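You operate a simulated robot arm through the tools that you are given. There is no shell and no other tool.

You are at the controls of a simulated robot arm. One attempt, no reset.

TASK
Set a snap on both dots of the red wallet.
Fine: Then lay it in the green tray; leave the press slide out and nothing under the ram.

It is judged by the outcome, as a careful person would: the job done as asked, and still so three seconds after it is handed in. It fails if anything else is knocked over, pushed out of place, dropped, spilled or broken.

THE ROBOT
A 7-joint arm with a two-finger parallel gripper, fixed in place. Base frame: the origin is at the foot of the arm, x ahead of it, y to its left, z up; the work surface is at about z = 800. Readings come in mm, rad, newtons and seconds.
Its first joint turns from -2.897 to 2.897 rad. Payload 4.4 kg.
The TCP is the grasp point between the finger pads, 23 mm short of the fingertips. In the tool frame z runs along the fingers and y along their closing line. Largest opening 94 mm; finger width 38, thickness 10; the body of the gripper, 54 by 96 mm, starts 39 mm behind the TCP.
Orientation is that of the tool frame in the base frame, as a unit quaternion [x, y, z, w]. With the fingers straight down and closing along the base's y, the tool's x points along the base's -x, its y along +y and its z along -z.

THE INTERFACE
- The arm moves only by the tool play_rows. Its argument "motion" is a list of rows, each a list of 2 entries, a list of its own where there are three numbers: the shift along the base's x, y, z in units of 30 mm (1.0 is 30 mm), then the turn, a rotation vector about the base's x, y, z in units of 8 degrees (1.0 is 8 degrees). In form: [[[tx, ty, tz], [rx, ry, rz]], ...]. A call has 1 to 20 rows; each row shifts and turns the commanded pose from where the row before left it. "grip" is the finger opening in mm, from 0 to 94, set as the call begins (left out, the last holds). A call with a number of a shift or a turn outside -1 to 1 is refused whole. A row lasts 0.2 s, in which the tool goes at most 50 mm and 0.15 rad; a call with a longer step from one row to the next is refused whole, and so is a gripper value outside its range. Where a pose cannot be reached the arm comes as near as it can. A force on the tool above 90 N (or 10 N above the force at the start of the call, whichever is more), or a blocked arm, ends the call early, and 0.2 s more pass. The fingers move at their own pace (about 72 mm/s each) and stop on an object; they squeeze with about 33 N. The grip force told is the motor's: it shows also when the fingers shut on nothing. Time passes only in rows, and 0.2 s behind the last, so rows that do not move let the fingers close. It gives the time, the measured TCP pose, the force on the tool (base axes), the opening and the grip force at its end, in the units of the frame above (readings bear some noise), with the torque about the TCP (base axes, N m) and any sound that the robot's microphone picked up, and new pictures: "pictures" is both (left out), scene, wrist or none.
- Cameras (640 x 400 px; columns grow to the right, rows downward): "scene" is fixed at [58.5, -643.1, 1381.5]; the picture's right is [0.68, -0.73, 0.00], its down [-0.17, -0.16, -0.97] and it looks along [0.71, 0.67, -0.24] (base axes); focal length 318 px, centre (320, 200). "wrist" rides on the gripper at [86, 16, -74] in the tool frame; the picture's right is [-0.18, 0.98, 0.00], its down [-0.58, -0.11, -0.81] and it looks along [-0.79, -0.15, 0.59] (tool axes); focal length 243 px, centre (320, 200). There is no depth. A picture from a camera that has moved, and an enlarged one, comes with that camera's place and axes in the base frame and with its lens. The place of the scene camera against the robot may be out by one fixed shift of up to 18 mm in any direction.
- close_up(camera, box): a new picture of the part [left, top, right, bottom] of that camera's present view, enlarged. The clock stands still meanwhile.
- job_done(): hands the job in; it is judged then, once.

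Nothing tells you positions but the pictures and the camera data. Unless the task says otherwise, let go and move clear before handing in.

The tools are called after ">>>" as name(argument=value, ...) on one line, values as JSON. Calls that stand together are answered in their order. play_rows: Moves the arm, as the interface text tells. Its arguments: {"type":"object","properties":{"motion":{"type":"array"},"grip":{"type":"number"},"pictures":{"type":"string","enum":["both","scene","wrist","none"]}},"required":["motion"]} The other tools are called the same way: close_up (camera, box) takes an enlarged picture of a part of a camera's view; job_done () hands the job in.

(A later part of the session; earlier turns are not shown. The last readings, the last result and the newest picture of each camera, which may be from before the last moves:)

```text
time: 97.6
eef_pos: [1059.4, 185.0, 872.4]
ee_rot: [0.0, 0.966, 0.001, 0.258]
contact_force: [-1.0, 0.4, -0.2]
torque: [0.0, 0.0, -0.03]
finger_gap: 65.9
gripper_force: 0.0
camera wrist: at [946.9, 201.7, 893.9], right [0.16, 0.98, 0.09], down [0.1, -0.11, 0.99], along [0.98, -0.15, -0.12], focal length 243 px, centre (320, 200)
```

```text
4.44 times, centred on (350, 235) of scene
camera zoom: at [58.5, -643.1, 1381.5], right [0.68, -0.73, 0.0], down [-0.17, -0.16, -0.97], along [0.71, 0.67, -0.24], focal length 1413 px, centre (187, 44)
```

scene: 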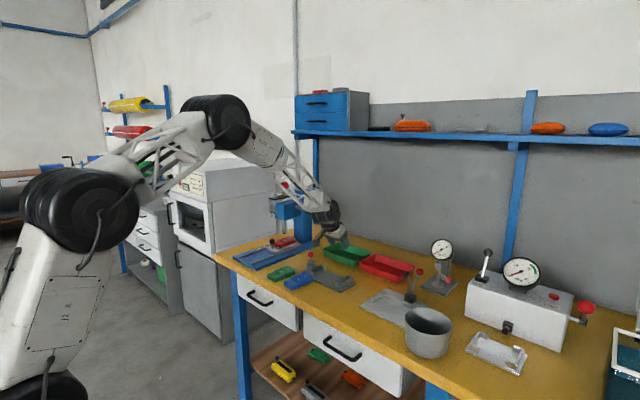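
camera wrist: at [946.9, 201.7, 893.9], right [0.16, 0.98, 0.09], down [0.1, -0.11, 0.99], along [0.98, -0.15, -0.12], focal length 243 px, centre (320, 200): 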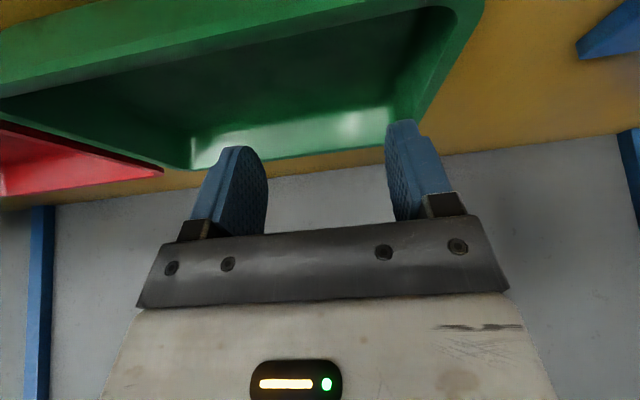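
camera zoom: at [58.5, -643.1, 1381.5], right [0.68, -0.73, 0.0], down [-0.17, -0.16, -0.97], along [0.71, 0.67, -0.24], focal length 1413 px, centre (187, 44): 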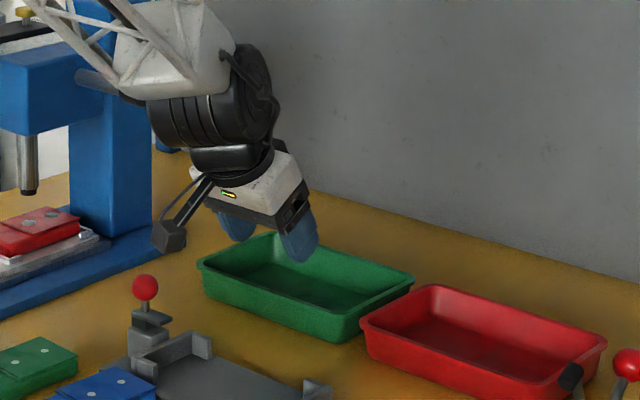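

The reach works at low height too. I'll use this shallow view to pin down the rim height.

>>> close_up(camera="wrist", box=[180, 0, 420, 180])

>>> close_up(camera="wrist", box=[0, 0, 220, 180])

```text
2.22 times, centred on (300, 90) of wrist
camera zoom: at [946.9, 201.7, 893.9], right [0.16, 0.98, 0.09], down [0.1, -0.11, 0.99], along [0.98, -0.15, -0.12], focal length 539 px, centre (364, 444)
```

zoom: 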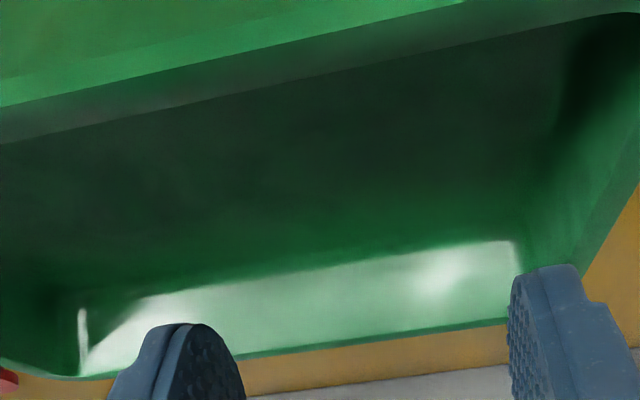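

```text
2.22 times, centred on (110, 90) of wrist
camera zoom: at [946.9, 201.7, 893.9], right [0.16, 0.98, 0.09], down [0.1, -0.11, 0.99], along [0.98, -0.15, -0.12], focal length 539 px, centre (787, 444)
```

zoom: 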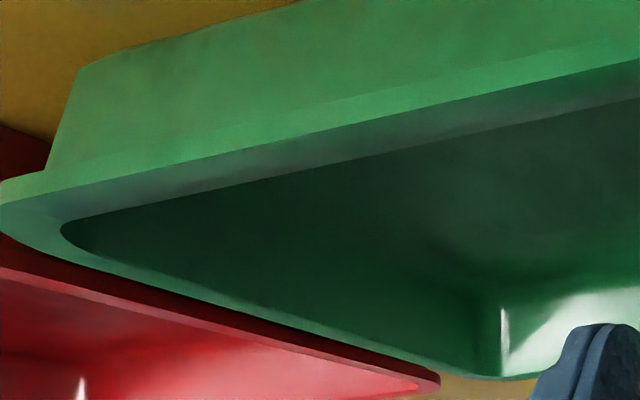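

The rim height is about 832 and the interior centre about x 1070. Now I'll go back around the lever to the slide knob, at about [878, 420, 864], to pull the slide out.

>>> play_rows(motion=[[[-0.3, 0, 1], [0, 0, 0]], [[-0.3, 0, 1], [0, 0, 0]], [[-0.3, 0, 1], [0, 0, 0]], [[-0.3, 0, 1], [0, 0, 0]], [[-1, 0, 0.7], [0, 0, 0]], [[-1, 0, 0.7], [0, 0, 0]], [[-1, 0, 0.7], [0, 0, 0]], [[-1, 0, 0.7], [0, 0, 0]], [[-1, 0, 0], [0, 0, 0]], [[-1, 0, 0], [0, 0, 0]], [[-1, 0, 0], [0, 0, 0]], [[-1, 0, 0], [0, 0, 0]], [[0, 0.98, 0], [0, 0, 0]], [[0, 0.98, 0], [0, 0, 0]], [[0, 0.98, 0], [0, 0, 0]], [[0, 0.98, 0], [0, 0, 0]], [[0, 0.98, 0], [0, 0, 0]], [[0, 0.98, 0], [0, 0, 0]], [[0, 0.98, 0], [0, 0, 0]], [[0, 0.98, 0], [0, 0, 0]]], grip=56, pictures="none")

>>> play_rows(motion=[[[0.35, 0, -0.93], [0, 0, 0]], [[0.35, 0, -0.93], [0, 0, 0]], [[0.35, 0, -0.93], [0, 0, 0]], [[0.35, 0, -0.93], [0, 0, 0]], [[0.35, 0, -0.93], [0, 0, 0]], [[0, 0, 0], [0, 0, 0]]])

>>> close_up(camera="wrist", box=[220, 0, 420, 220])

>>> close_up(camera="scene", box=[235, 180, 315, 260])

```text
time: 101.8
eef_pos: [783.4, 419.6, 1076.7]
ee_rot: [-0.001, 0.966, 0.001, 0.259]
contact_force: [-0.2, 0.4, -0.8]
torque: [-0.01, -0.02, 0.0]
finger_gap: 55.8
gripper_force: 0.0
```

```text
time: 103.2
eef_pos: [834.2, 420.1, 936.3]
ee_rot: [0.001, 0.966, 0.0, 0.259]
contact_force: [-0.8, -0.2, 0.1]
torque: [-0.04, -0.01, -0.01]
finger_gap: 56.0
gripper_force: 0.0
camera wrist: at [723.2, 436.9, 958.7], right [0.16, 0.98, 0.09], down [0.1, -0.11, 0.99], along [0.98, -0.15, -0.12], focal length 243 px, centre (320, 200)
```

scene: 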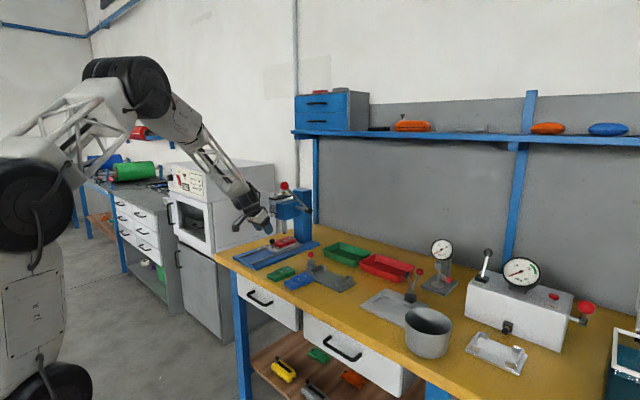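
wrist: 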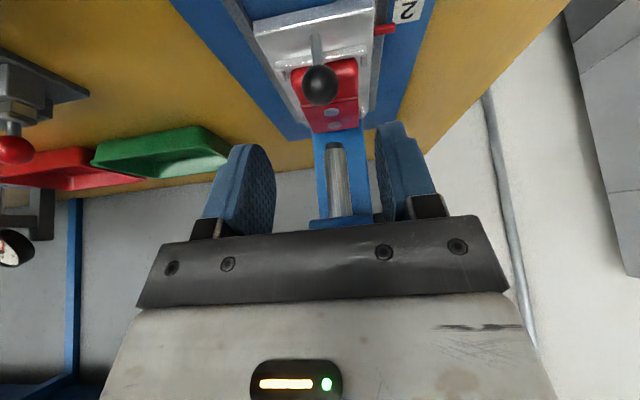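

```text
1.82 times, centred on (320, 110) of wrist
camera zoom: at [723.2, 436.9, 958.7], right [0.16, 0.98, 0.09], down [0.1, -0.11, 0.99], along [0.98, -0.15, -0.12], focal length 441 px, centre (320, 364)
```

zoom: 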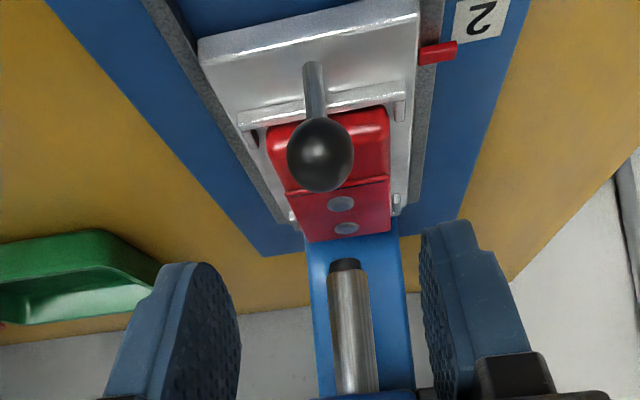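

```text
5.00 times, centred on (275, 220) of scene
camera zoom: at [58.5, -643.1, 1381.5], right [0.68, -0.73, 0.0], down [-0.17, -0.16, -0.97], along [0.71, 0.67, -0.24], focal length 1590 px, centre (545, 100)
```

zoom: 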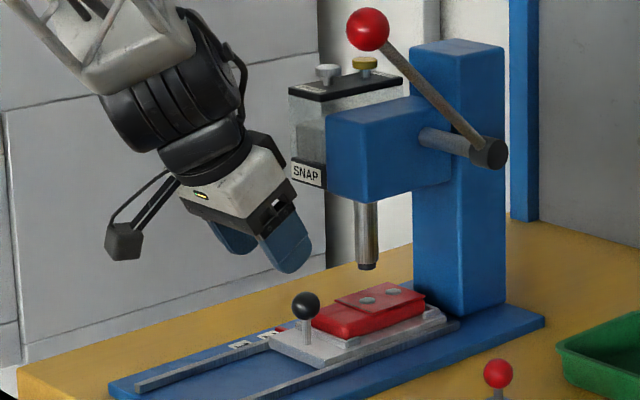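

>>> play_rows(motion=[[[0.47, 0, -0.78], [0, 0, 0]], [[0.47, 0.01, -0.78], [0, 0, 0]], [[0.46, 0.01, -0.76], [0, 0, 0]], [[0, 0, 0], [0, 0, 0]]], pictures="wrist")

>>> play_rows(motion=[[[0, 0, 0], [0, 0, 0]], [[0, 0, 0], [0, 0, 0]], [[0, 0, 0], [0, 0, 0]]], grip=10, pictures="none")

```text
time: 104.2
eef_pos: [876.8, 419.5, 868.0]
ee_rot: [-0.001, 0.966, 0.0, 0.259]
contact_force: [0.3, -0.2, -0.4]
torque: [0.03, 0.01, 0.0]
finger_gap: 56.0
gripper_force: 0.1
camera wrist: at [765.1, 437.0, 888.9], right [0.16, 0.98, 0.09], down [0.1, -0.11, 0.99], along [0.98, -0.15, -0.12], focal length 243 px, centre (320, 200)
```

wrist: 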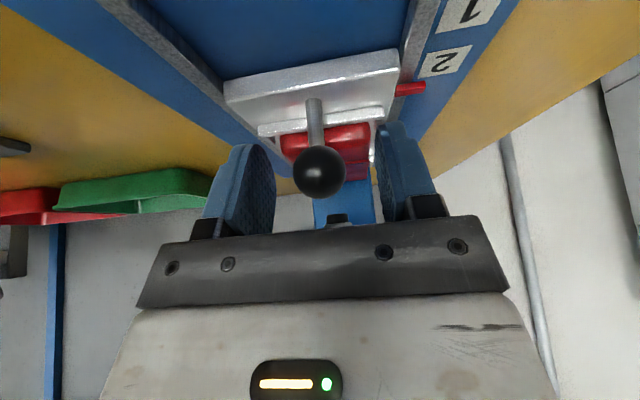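

```text
time: 105.0
eef_pos: [876.6, 420.6, 867.3]
ee_rot: [0.0, 0.966, 0.001, 0.259]
contact_force: [0.9, 0.5, -1.2]
torque: [-0.01, -0.25, 0.01]
finger_gap: 25.0
gripper_force: 45.0
```

>>> play_rows(motion=[[[-0.2, 0, 0], [0, 0, 0]], [[-0.4, 0, 0], [0, 0, 0]], [[-0.4, 0, 0], [0, 0, 0]], [[-0.4, 0, 0], [0, 0, 0]], [[-0.4, 0, 0], [0, 0, 0]], [[-0.4, 0, 0], [0, 0, 0]], [[0, 0, 0], [0, 0, 0]]], pictures="none")

```text
time: 106.6
eef_pos: [810.8, 419.8, 868.3]
ee_rot: [0.0, 0.966, 0.0, 0.259]
contact_force: [0.7, -18.1, -6.6]
torque: [-0.27, -0.44, 0.1]
finger_gap: 26.0
gripper_force: 45.7
```

>>> play_rows(motion=[[[-0.3, -0.02, 0], [0, 0, 0]], [[-0.4, 0, 0], [0, 0, 0]], [[-0.4, 0, 0], [0, 0, 0]], [[-0.4, 0, 0], [0, 0, 0]], [[-0.4, 0, 0], [0, 0, 0]], [[-0.33, 0, 0], [0, 0, 0]], [[0, 0, 0], [0, 0, 0]]], pictures="both")

>>> close_up(camera="scene", box=[225, 205, 305, 275])

```text
time: 108.2
eef_pos: [742.5, 419.2, 868.2]
ee_rot: [0.0, 0.966, 0.0, 0.259]
contact_force: [-1.4, -13.3, -13.8]
torque: [-0.15, -0.22, 0.02]
finger_gap: 25.8
gripper_force: 44.9
camera wrist: at [631.9, 437.1, 889.0], right [0.16, 0.98, 0.09], down [0.1, -0.11, 0.99], along [0.98, -0.15, -0.12], focal length 243 px, centre (320, 200)
```

scene: 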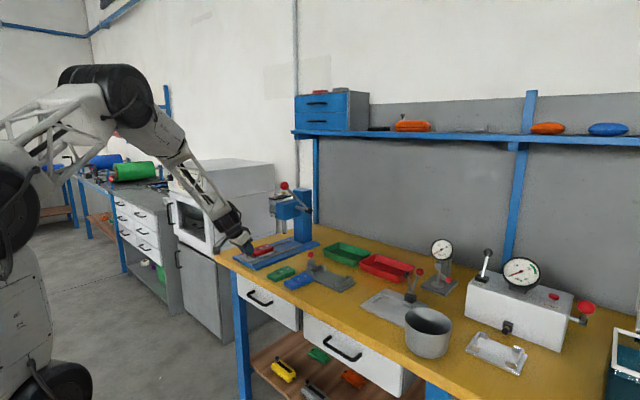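
wrist: 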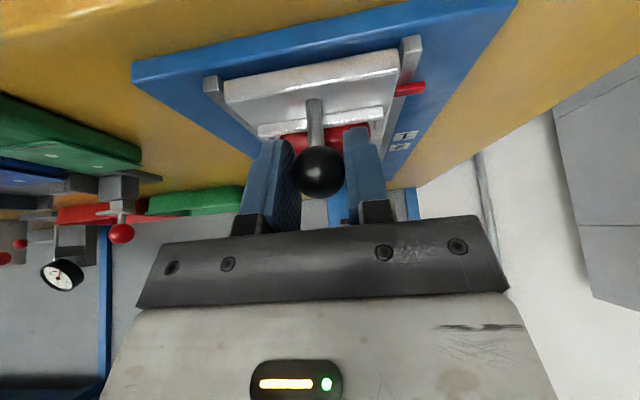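

```text
5.71 times, centred on (265, 240) of scene
camera zoom: at [58.5, -643.1, 1381.5], right [0.68, -0.73, 0.0], down [-0.17, -0.16, -0.97], along [0.71, 0.67, -0.24], focal length 1817 px, centre (634, -29)
```

zoom: 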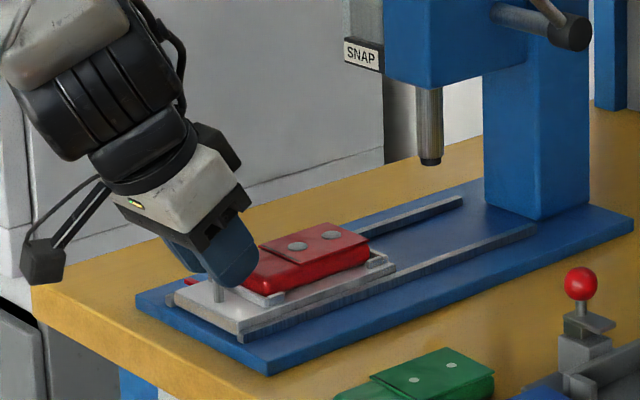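

>>> play_rows(motion=[[[-0.04, 0, 0.02], [0, 0, 0]], [[0, 0, 0], [0, 0, 0]]], pictures="none")

>>> play_rows(motion=[[[0, 0, 0], [0, 0, 0]], [[0, 0, 0], [0, 0, 0]]], grip=56, pictures="none")

>>> play_rows(motion=[[[-0.25, 0, 0.43], [0, 0, 0]], [[-0.4, 0, 0.69], [0, 0, 0]], [[-0.5, 0, 0.86], [0, 0, 0]], [[-0.3, 0, 0.9], [0, 0.9, 0]], [[0, 0, 0.9], [0, 0.95, 0]], [[0.3, 0, 0.5], [0, 0.95, 0]], [[0.3, 0, 0], [0, 0.95, 0]], [[0, 0, 0], [0, 0, 0]]], grip=70)

>>> close_up(camera="wrist", box=[250, 0, 430, 180])

>>> close_up(camera="scene", box=[235, 225, 305, 269])

```text
time: 108.8
eef_pos: [743.8, 418.9, 868.2]
ee_rot: [0.0, 0.966, 0.0, 0.258]
contact_force: [-1.6, -1.9, -26.1]
torque: [0.04, -0.08, 0.07]
finger_gap: 25.6
gripper_force: 44.8
```

```text
time: 109.4
eef_pos: [742.6, 421.0, 868.9]
ee_rot: [0.001, 0.966, 0.0, 0.26]
contact_force: [-0.2, 0.5, 0.0]
torque: [0.02, -0.02, 0.01]
finger_gap: 55.7
gripper_force: 0.1
```

```text
time: 111.2
eef_pos: [718.4, 419.9, 997.8]
ee_rot: [0.0, 1.0, -0.001, -0.001]
contact_force: [-0.8, 0.0, 0.1]
torque: [0.0, 0.02, 0.01]
finger_gap: 70.2
gripper_force: 0.0
camera wrist: at [631.8, 437.2, 1072.1], right [0.18, 0.98, 0.0], down [0.58, -0.11, 0.81], along [0.79, -0.15, -0.59], focal length 243 px, centre (320, 200)
```

scene: 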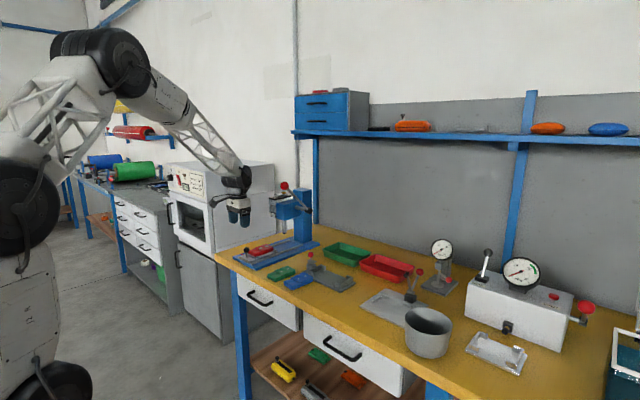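
wrist: 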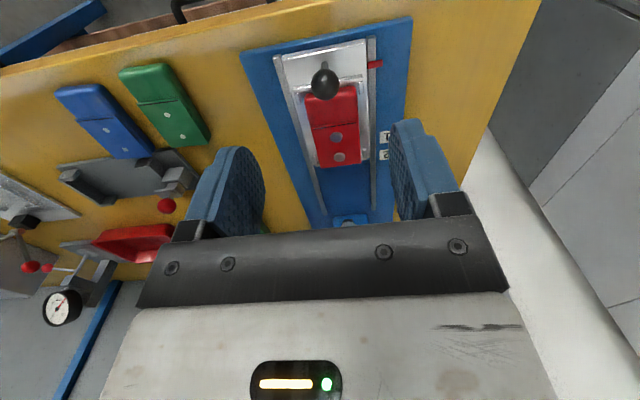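

```text
2.22 times, centred on (340, 90) of wrist
camera zoom: at [631.8, 437.2, 1072.1], right [0.18, 0.98, 0.0], down [0.58, -0.11, 0.81], along [0.79, -0.15, -0.59], focal length 539 px, centre (276, 444)
```

zoom: 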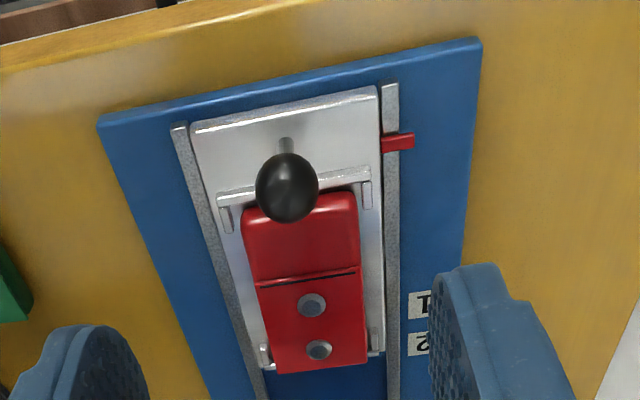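

```text
9.09 times, centred on (270, 247) of scene
camera zoom: at [58.5, -643.1, 1381.5], right [0.68, -0.73, 0.0], down [-0.17, -0.16, -0.97], along [0.71, 0.67, -0.24], focal length 2891 px, centre (774, -227)
```

zoom: 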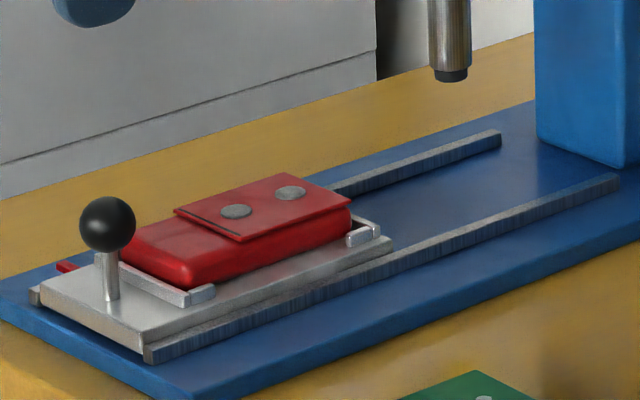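

The slide is fully out again, at its original place, with the wallet and both snaps in it. I'll approach the wallet with a 30° lean, since the tray needs that lean for reach and the wallet stays flat in that grip.

>>> play_rows(motion=[[[0.6, 0.01, -0.5], [0, -0.9375, 0]], [[0.6, 0.01, -0.5], [0, -0.9375, 0]], [[0.6, 0.01, -0.5], [0, -0.9375, 0]], [[0.6, 0.01, -0.5], [0, -0.9375, 0]], [[0.57, 0, -0.3], [0, 0, 0]], [[0, 0, -0.7], [0, 0, 0]], [[0, 0, 0], [0, 0, 0]]], grip=66)

>>> close_up(camera="wrist", box=[220, 60, 420, 230])

>>> close_up(camera="scene", box=[230, 210, 310, 265])

```text
time: 112.8
eef_pos: [806.3, 421.7, 905.6]
ee_rot: [0.0, 0.966, 0.001, 0.258]
contact_force: [0.8, 0.1, 0.5]
torque: [0.02, -0.05, -0.03]
finger_gap: 65.9
gripper_force: 0.0
camera wrist: at [694.7, 439.0, 928.3], right [0.16, 0.98, 0.09], down [0.1, -0.11, 0.99], along [0.98, -0.15, -0.12], focal length 243 px, centre (320, 200)
```

scene: 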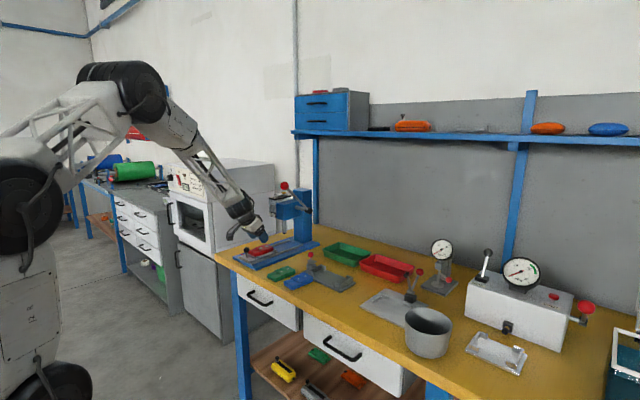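
wrist: 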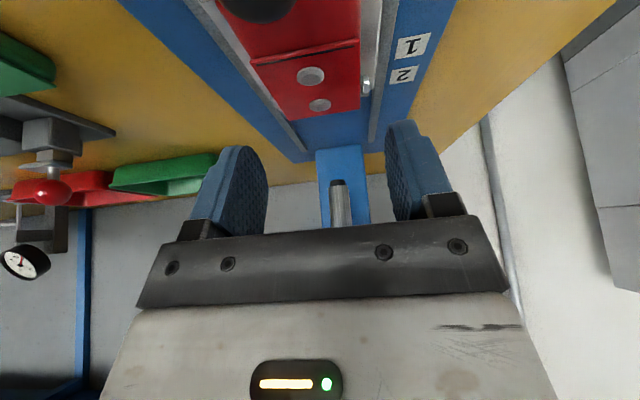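

```text
2.35 times, centred on (320, 145) of wrist
camera zoom: at [694.7, 439.0, 928.3], right [0.16, 0.98, 0.09], down [0.1, -0.11, 0.99], along [0.98, -0.15, -0.12], focal length 571 px, centre (320, 329)
```

zoom: 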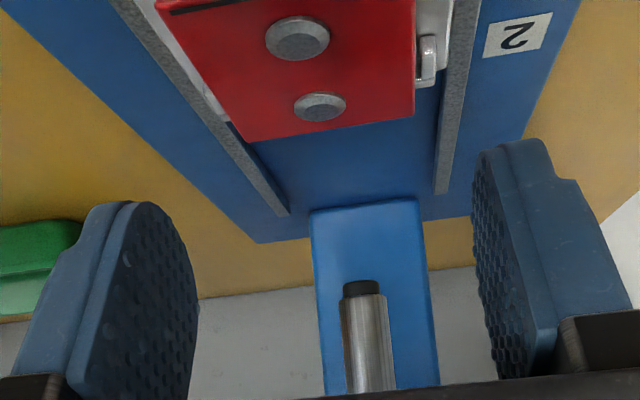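

```text
7.27 times, centred on (270, 238) of scene
camera zoom: at [58.5, -643.1, 1381.5], right [0.68, -0.73, 0.0], down [-0.17, -0.16, -0.97], along [0.71, 0.67, -0.24], focal length 2312 px, centre (684, -73)
```

zoom: 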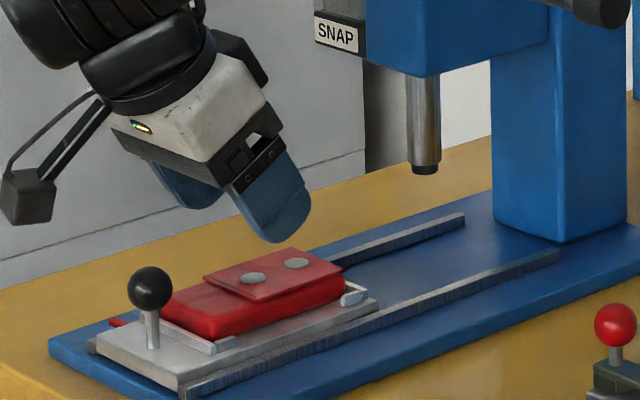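

>>> play_rows(motion=[[[0, -0.03, -0.6], [0, 0, 0]], [[0, 0, -0.6], [0, 0, 0]], [[0, 0, -0.44], [0, 0, 0]], [[0, 0, 0], [0, 0, 0]]])

>>> close_up(camera="scene", box=[235, 220, 305, 268])

```text
time: 113.8
eef_pos: [805.6, 420.0, 858.0]
ee_rot: [0.0, 0.966, 0.0, 0.259]
contact_force: [-1.0, 1.6, -1.1]
torque: [-0.01, -0.02, -0.02]
finger_gap: 65.8
gripper_force: 0.0
camera wrist: at [694.5, 437.3, 878.9], right [0.16, 0.98, 0.09], down [0.1, -0.11, 0.99], along [0.98, -0.15, -0.12], focal length 243 px, centre (320, 200)
```

scene: 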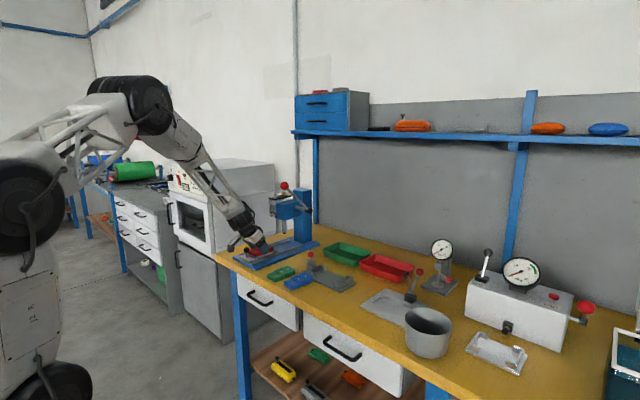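
wrist: 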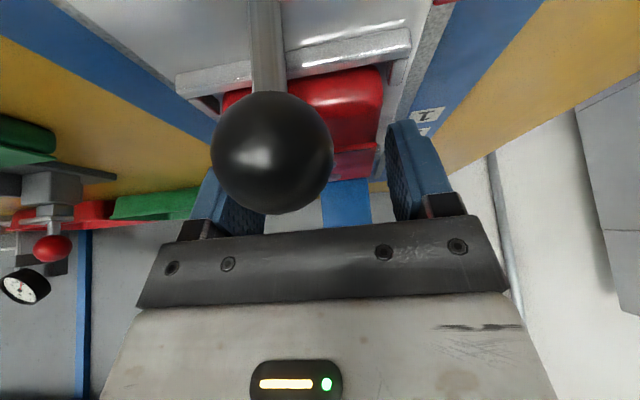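

```text
8.33 times, centred on (270, 244) of scene
camera zoom: at [58.5, -643.1, 1381.5], right [0.68, -0.73, 0.0], down [-0.17, -0.16, -0.97], along [0.71, 0.67, -0.24], focal length 2650 px, centre (737, -167)
```

zoom: 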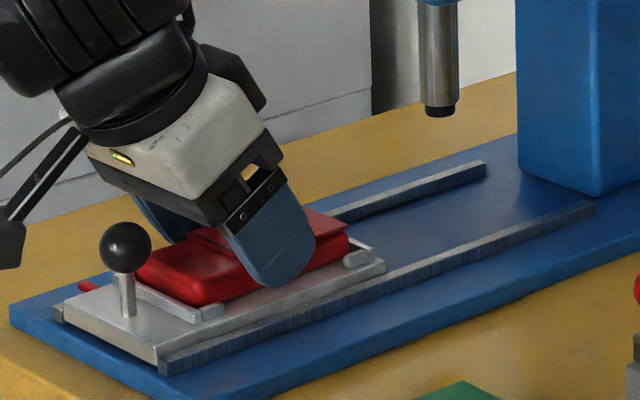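

>>> play_rows(motion=[[[0, 0, -0.05], [0, 0, 0]]], pictures="none")

>>> play_rows(motion=[[[0, 0, 0], [0, 0, 0]], [[0, 0, 0], [0, 0, 0]], [[0, 0, 0], [0, 0, 0]]], grip=35, pictures="none")

>>> play_rows(motion=[[[0, 0, 0.3], [0, 0, 0]], [[0, 0, 0.6], [0, 0, 0]], [[0, 0, 0.9], [0, 0, 0]], [[-0.2, 0, 0.9], [0, 0, 0]], [[-0.3, 0, 0.9], [0, 0, 0]], [[0, 0, 0], [0, 0, 0]]])

>>> close_up(camera="scene", box=[225, 200, 305, 268])

>>> close_up(camera="wrist", box=[220, 30, 420, 230])

```text
time: 114.2
eef_pos: [805.6, 420.8, 856.6]
ee_rot: [0.0, 0.966, 0.0, 0.259]
contact_force: [0.4, -0.5, -0.1]
torque: [0.01, -0.02, -0.01]
finger_gap: 66.1
gripper_force: 0.0
```

```text
time: 115.0
eef_pos: [806.9, 420.0, 856.2]
ee_rot: [0.001, 0.966, -0.001, 0.259]
contact_force: [1.3, -0.4, 2.2]
torque: [-0.04, -0.08, 0.03]
finger_gap: 55.2
gripper_force: 33.3
```

```text
time: 116.4
eef_pos: [792.0, 419.3, 964.4]
ee_rot: [0.0, 0.966, -0.001, 0.259]
contact_force: [0.7, -0.1, -1.0]
torque: [-0.01, 0.03, -0.03]
finger_gap: 55.3
gripper_force: 33.1
camera wrist: at [679.7, 436.7, 986.2], right [0.16, 0.98, 0.09], down [0.1, -0.11, 0.99], along [0.98, -0.15, -0.12], focal length 243 px, centre (320, 200)
```

scene: 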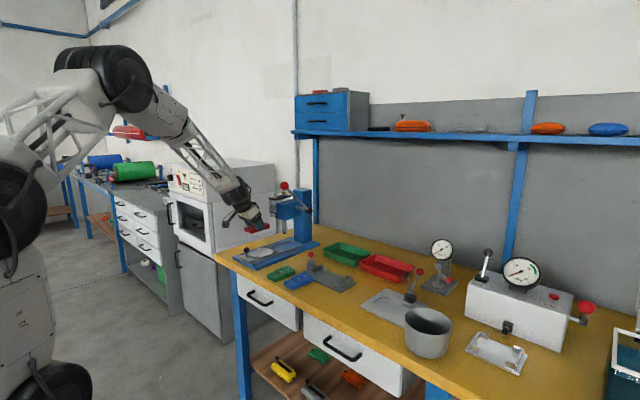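
wrist: 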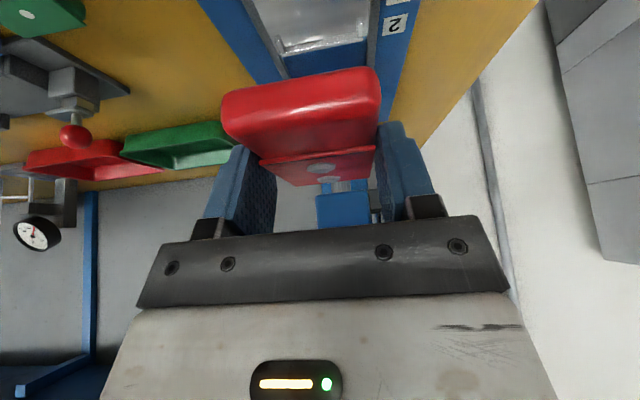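

```text
5.88 times, centred on (265, 234) of scene
camera zoom: at [58.5, -643.1, 1381.5], right [0.68, -0.73, 0.0], down [-0.17, -0.16, -0.97], along [0.71, 0.67, -0.24], focal length 1870 px, centre (644, 0)
```

zoom: 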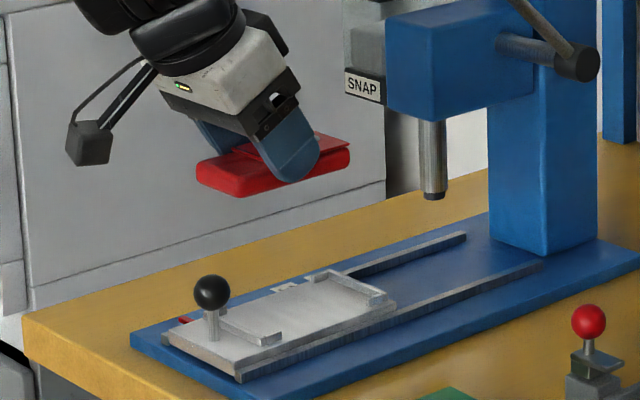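

```text
2.00 times, centred on (320, 130) of wrist
camera zoom: at [679.7, 436.7, 986.2], right [0.16, 0.98, 0.09], down [0.1, -0.11, 0.99], along [0.98, -0.15, -0.12], focal length 485 px, centre (320, 340)
```

zoom: 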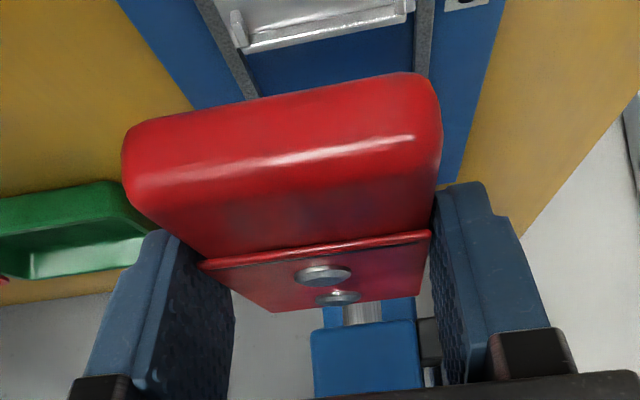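

The wallet is held flat and the slide stayed out and empty. I'll carry it around the front of the lever and over toward the green tray.

>>> play_rows(motion=[[[-0.25, 0, 0.9], [0, 0, 0]], [[-0.25, 0, 0.9], [0, 0, 0]], [[-0.25, 0, 0.9], [0, 0, 0]], [[-0.25, 0, 0.9], [0, 0, 0]], [[0, -1, 0], [0, 0, 0]], [[0, -1, 0], [0, 0, 0]], [[0, -1, 0], [0, 0, 0]], [[0, -1, 0], [0, 0, 0]], [[0, -1, 0], [0, 0, 0]], [[0, -1, 0], [0, 0, 0]], [[0, -1, 0], [0, 0, 0]], [[0, -1, 0], [0, 0, 0]], [[0.8, 0, 0], [0, 0, 0]], [[1, 0, 0], [0, 0, 0]], [[1, 0, 0], [0, 0, 0]], [[1, 0, 0], [0, 0, 0]], [[1, 0, 0], [0, 0, 0]], [[0, 0, 0], [0, 0, 0]]], pictures="scene")

>>> play_rows(motion=[[[0.9, 0, -0.7], [0, 0, 0]], [[0.9, 0, -0.7], [0, 0, 0]], [[0.9, 0, -0.7], [0, 0, 0]], [[0.9, 0, -0.7], [0, 0, 0]], [[0.39, 0, -0.9], [0, 0, 0]], [[0.39, 0, -0.9], [0, 0, 0]], [[0.39, 0, -0.9], [0, 0, 0]], [[0.39, 0, -0.5], [0, 0, 0]], [[0, 0, 0], [0, 0, 0]]])

>>> close_up(camera="scene", box=[300, 200, 400, 280])

>>> close_up(camera="wrist", box=[200, 0, 440, 220])

```text
time: 120.2
eef_pos: [905.6, 180.0, 1071.2]
ee_rot: [0.0, 0.966, 0.0, 0.258]
contact_force: [0.6, -0.1, 0.4]
torque: [-0.02, 0.01, -0.04]
finger_gap: 55.0
gripper_force: 32.9
```

scene: 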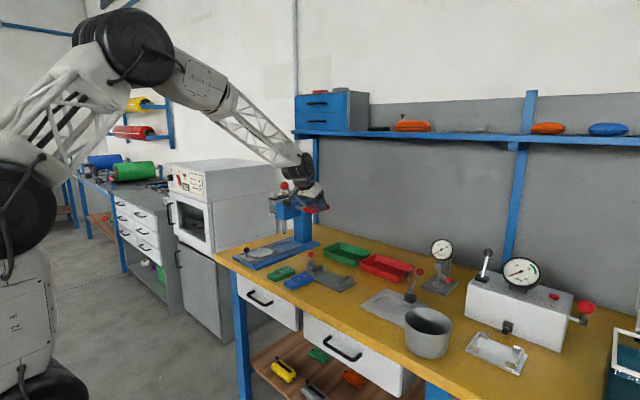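

```text
time: 122.2
eef_pos: [1059.8, 180.5, 891.9]
ee_rot: [0.0, 0.966, 0.0, 0.259]
contact_force: [-0.1, 0.4, -0.8]
torque: [0.0, 0.02, -0.01]
finger_gap: 54.8
gripper_force: 33.0
camera wrist: at [948.4, 197.5, 913.3], right [0.16, 0.98, 0.09], down [0.1, -0.11, 0.99], along [0.98, -0.15, -0.12], focal length 243 px, centre (320, 200)
```

scene: 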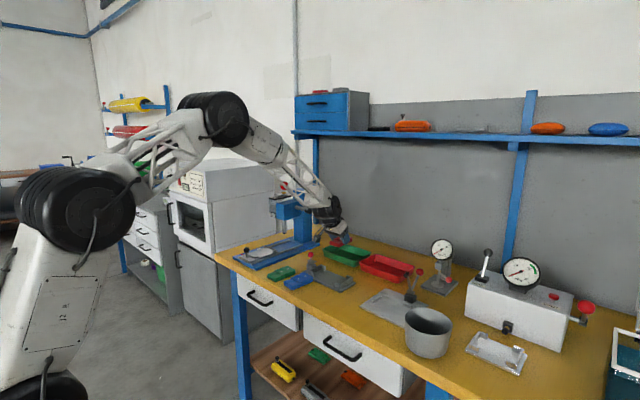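
wrist: 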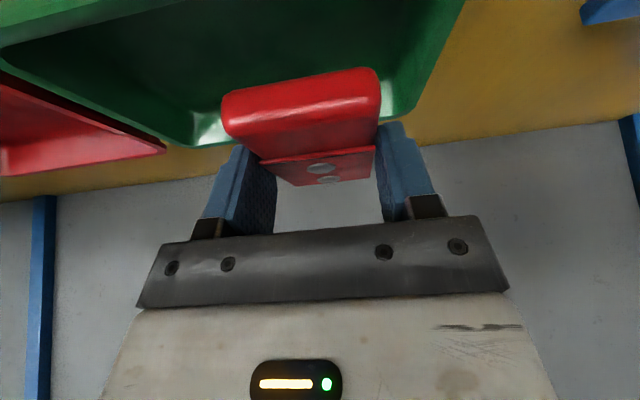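

```text
5.00 times, centred on (350, 240) of scene
camera zoom: at [58.5, -643.1, 1381.5], right [0.68, -0.73, 0.0], down [-0.17, -0.16, -0.97], along [0.71, 0.67, -0.24], focal length 1590 px, centre (170, 0)
```

zoom: 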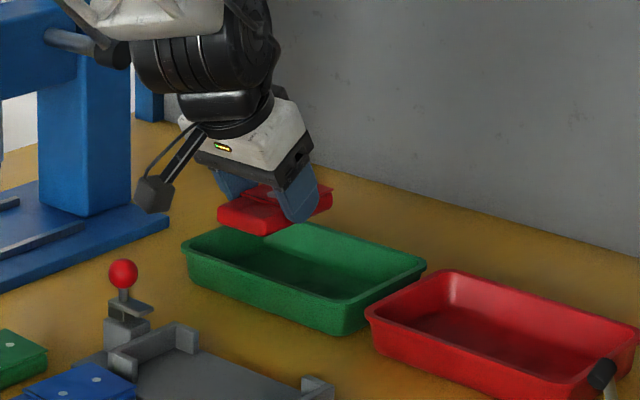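

```text
1.82 times, centred on (320, 110) of wrist
camera zoom: at [948.4, 197.5, 913.3], right [0.16, 0.98, 0.09], down [0.1, -0.11, 0.99], along [0.98, -0.15, -0.12], focal length 441 px, centre (320, 364)
```

zoom: 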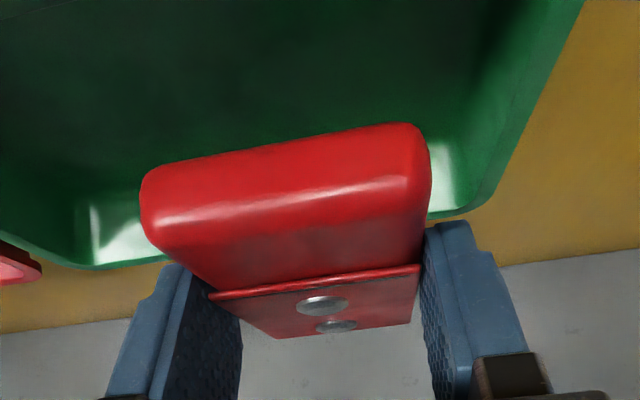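

>>> play_rows(motion=[[[0.1, 0, -0.35], [0, 0, 0]], [[0, 0, -0.35], [0, 0, 0]], [[0, 0, 0], [0, 0, 0]]])

>>> close_up(camera="scene", box=[320, 225, 390, 275])

>>> close_up(camera="wrist", box=[200, 0, 440, 220])

```text
time: 123.0
eef_pos: [1065.0, 180.1, 871.6]
ee_rot: [0.0, 0.966, 0.0, 0.259]
contact_force: [-0.4, -0.3, -0.9]
torque: [-0.01, -0.01, -0.01]
finger_gap: 55.3
gripper_force: 33.0
camera wrist: at [951.6, 197.1, 893.0], right [0.16, 0.98, 0.09], down [0.1, -0.11, 0.99], along [0.98, -0.15, -0.12], focal length 243 px, centre (320, 200)
```

scene: 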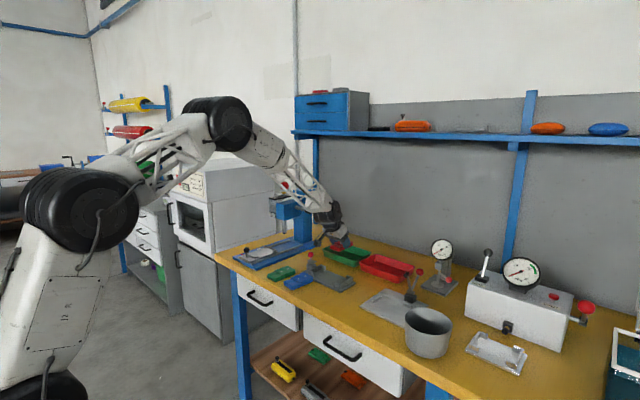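
wrist: 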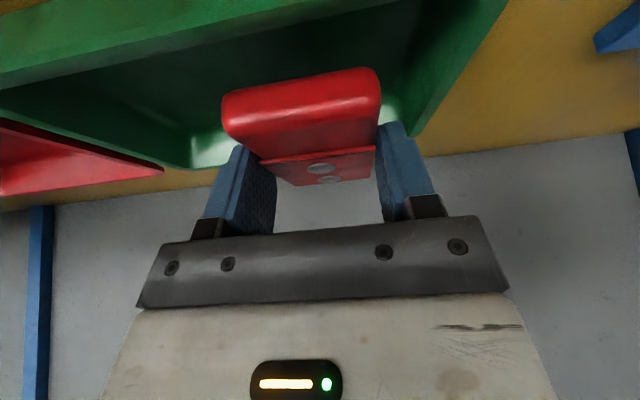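

```text
8.00 times, centred on (355, 250) of scene
camera zoom: at [58.5, -643.1, 1381.5], right [0.68, -0.73, 0.0], down [-0.17, -0.16, -0.97], along [0.71, 0.67, -0.24], focal length 2544 px, centre (40, -200)
```

zoom: 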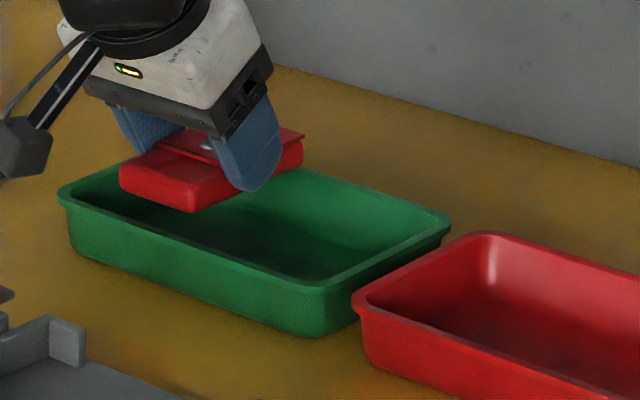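

```text
1.82 times, centred on (320, 110) of wrist
camera zoom: at [951.6, 197.1, 893.0], right [0.16, 0.98, 0.09], down [0.1, -0.11, 0.99], along [0.98, -0.15, -0.12], focal length 441 px, centre (320, 364)
```

zoom: 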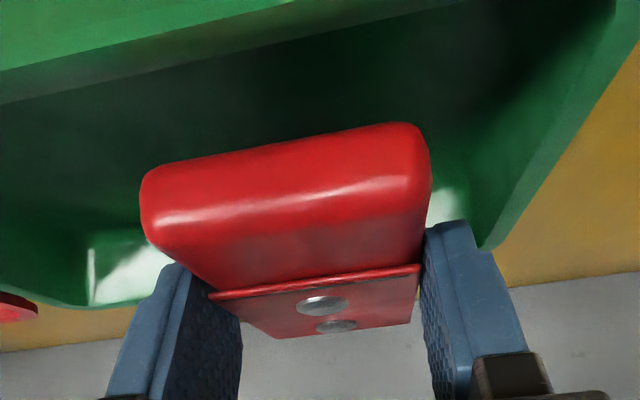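

The wallet ends at about x 1022 and 1120 fall inside the tray interior (1017–1125). I'll lower gently while monitoring force.

>>> play_rows(motion=[[[0, 0, -0.3], [0, 0, 0]], [[0, 0, -0.3], [0, 0, 0]], [[0, 0, -0.25], [0, 0, 0]], [[0, 0, 0], [0, 0, 0]]], pictures="scene")

>>> close_up(camera="scene", box=[320, 225, 390, 275])

```text
time: 124.0
eef_pos: [1064.2, 180.3, 845.1]
ee_rot: [0.0, 0.966, 0.0, 0.259]
contact_force: [-1.0, 1.1, -0.2]
torque: [0.02, -0.03, -0.01]
finger_gap: 55.0
gripper_force: 33.1
```

scene: 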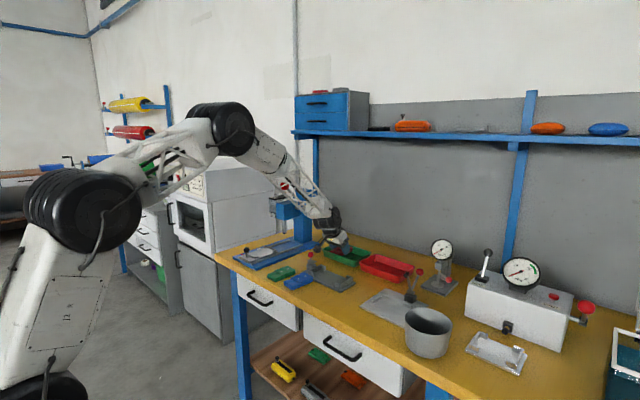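

```text
8.00 times, centred on (355, 250) of scene
camera zoom: at [58.5, -643.1, 1381.5], right [0.68, -0.73, 0.0], down [-0.17, -0.16, -0.97], along [0.71, 0.67, -0.24], focal length 2544 px, centre (40, -200)
```

zoom: 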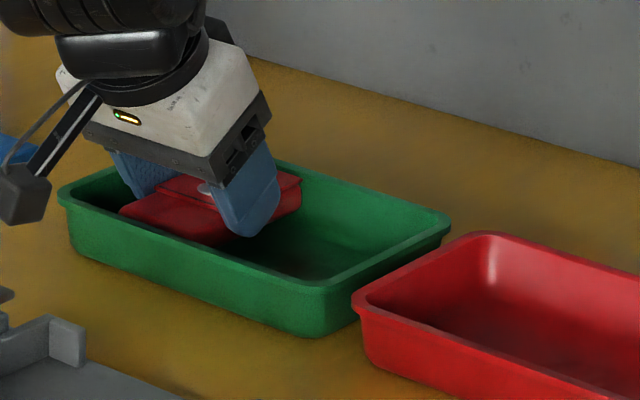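

>>> play_rows(motion=[[[0, 0, -0.15], [0, 0, 0]], [[0, 0, -0.12], [0, 0, 0]], [[0, 0, 0], [0, 0, 0]]], pictures="none")

>>> play_rows(motion=[[[0, 0, -0.06], [0, 0, 0]], [[0, 0, 0], [0, 0, 0]]], pictures="scene")

>>> close_up(camera="scene", box=[320, 225, 390, 275])

```text
time: 124.8
eef_pos: [1063.6, 179.8, 837.5]
ee_rot: [-0.001, 0.966, 0.001, 0.259]
contact_force: [-0.9, -0.5, -0.4]
torque: [-0.03, 0.05, 0.03]
finger_gap: 55.2
gripper_force: 32.9
```

```text
time: 125.4
eef_pos: [1062.6, 180.8, 835.8]
ee_rot: [0.001, 0.966, 0.0, 0.259]
contact_force: [0.6, 0.4, -1.0]
torque: [-0.02, 0.0, 0.0]
finger_gap: 55.2
gripper_force: 32.8
```

scene: 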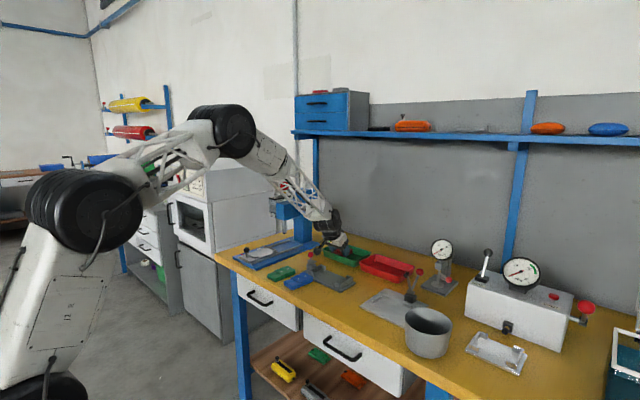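

```text
8.00 times, centred on (355, 250) of scene
camera zoom: at [58.5, -643.1, 1381.5], right [0.68, -0.73, 0.0], down [-0.17, -0.16, -0.97], along [0.71, 0.67, -0.24], focal length 2544 px, centre (40, -200)
```

zoom: 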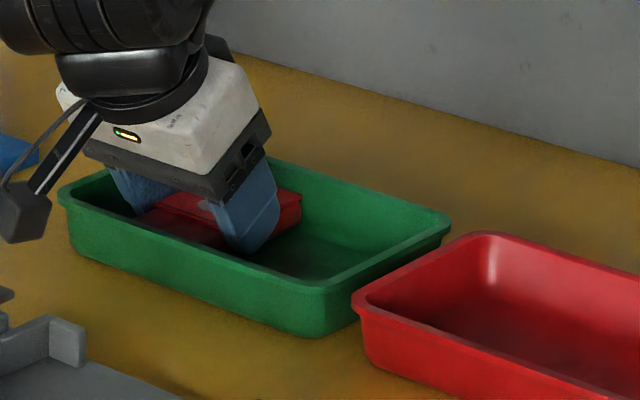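

>>> play_rows(motion=[[[0, 0, -0.06], [0, 0, 0]], [[0, 0, 0], [0, 0, 0]]], pictures="none")

>>> play_rows(motion=[[[0, 0, -0.05], [0, 0, 0]], [[0, 0, 0], [0, 0, 0]]], pictures="none")

```text
time: 126.0
eef_pos: [1062.0, 181.0, 833.3]
ee_rot: [0.0, 0.966, 0.0, 0.258]
contact_force: [0.2, -0.3, 3.4]
torque: [-0.07, -0.01, -0.02]
finger_gap: 55.2
gripper_force: 32.7
```

```text
time: 126.6
eef_pos: [1062.9, 180.7, 833.2]
ee_rot: [0.001, 0.966, 0.0, 0.26]
contact_force: [-1.8, 2.0, 17.9]
torque: [-0.02, 0.3, 0.02]
finger_gap: 54.9
gripper_force: 32.8
```

Contact came at the expected floor height. I'll release and lift away.

>>> play_rows(motion=[[[0, 0, 0.02], [0, 0, 0]], [[0, 0, 0], [0, 0, 0]], [[0, 0, 0], [0, 0, 0]]], grip=67, pictures="none")

>>> play_rows(motion=[[[0, 0, 0.3], [0, 0, 0]], [[0, 0, 0.6], [0, 0, 0]], [[-0.1, 0, 0.9], [0, 0, 0]], [[-0.3, 0, 0.9], [0, 0, 0]], [[-0.6, 0, 0.9], [0, 0, 0]], [[-0.9, 0, 0.9], [0, 0, 0]], [[-0.9, 0, 0.9], [0, 0, 0]]])

>>> close_up(camera="scene", box=[320, 230, 390, 275])

>>> close_up(camera="wrist", box=[200, 0, 440, 200])

```text
time: 127.4
eef_pos: [1061.8, 180.4, 833.7]
ee_rot: [-0.001, 0.966, 0.0, 0.259]
contact_force: [3.1, 1.7, 11.7]
torque: [-0.03, -0.06, -0.02]
finger_gap: 65.4
gripper_force: 0.1
```

```text
time: 129.0
eef_pos: [978.9, 179.7, 995.0]
ee_rot: [0.0, 0.966, 0.0, 0.258]
contact_force: [-0.4, -0.7, -0.6]
torque: [-0.03, -0.04, 0.05]
finger_gap: 66.8
gripper_force: 0.0
camera wrist: at [866.5, 197.2, 1016.7], right [0.16, 0.98, 0.09], down [0.1, -0.11, 0.99], along [0.98, -0.15, -0.12], focal length 243 px, centre (320, 200)
```

scene: 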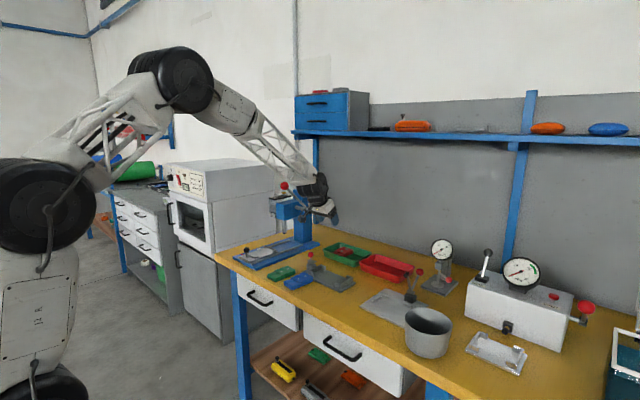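
wrist: 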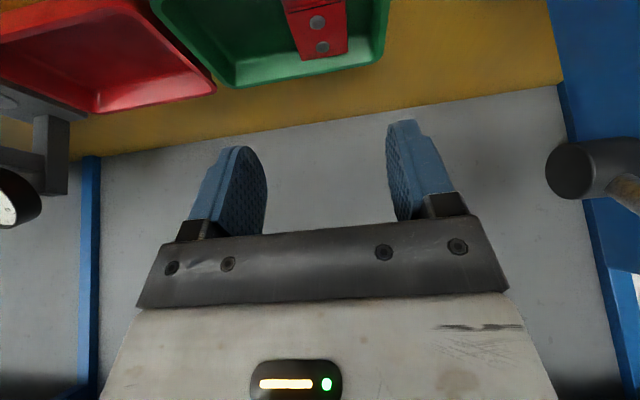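

```text
8.89 times, centred on (355, 252) of scene
camera zoom: at [58.5, -643.1, 1381.5], right [0.68, -0.73, 0.0], down [-0.17, -0.16, -0.97], along [0.71, 0.67, -0.24], focal length 2826 px, centre (9, -267)
```

zoom: 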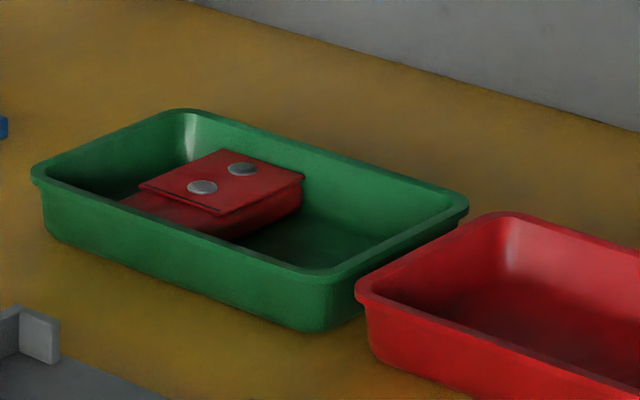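

```text
2.00 times, centred on (320, 100) of wrist
camera zoom: at [866.5, 197.2, 1016.7], right [0.16, 0.98, 0.09], down [0.1, -0.11, 0.99], along [0.98, -0.15, -0.12], focal length 485 px, centre (320, 400)
```

zoom: 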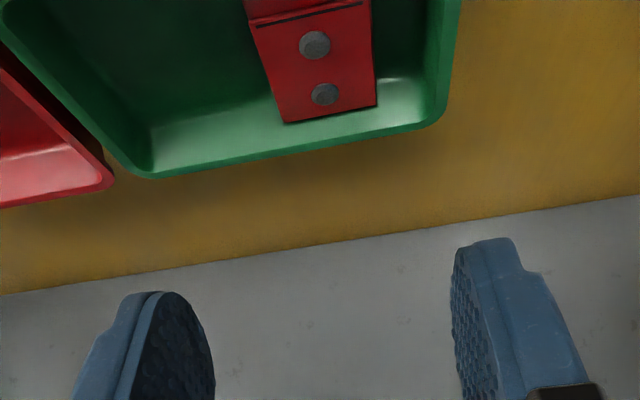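

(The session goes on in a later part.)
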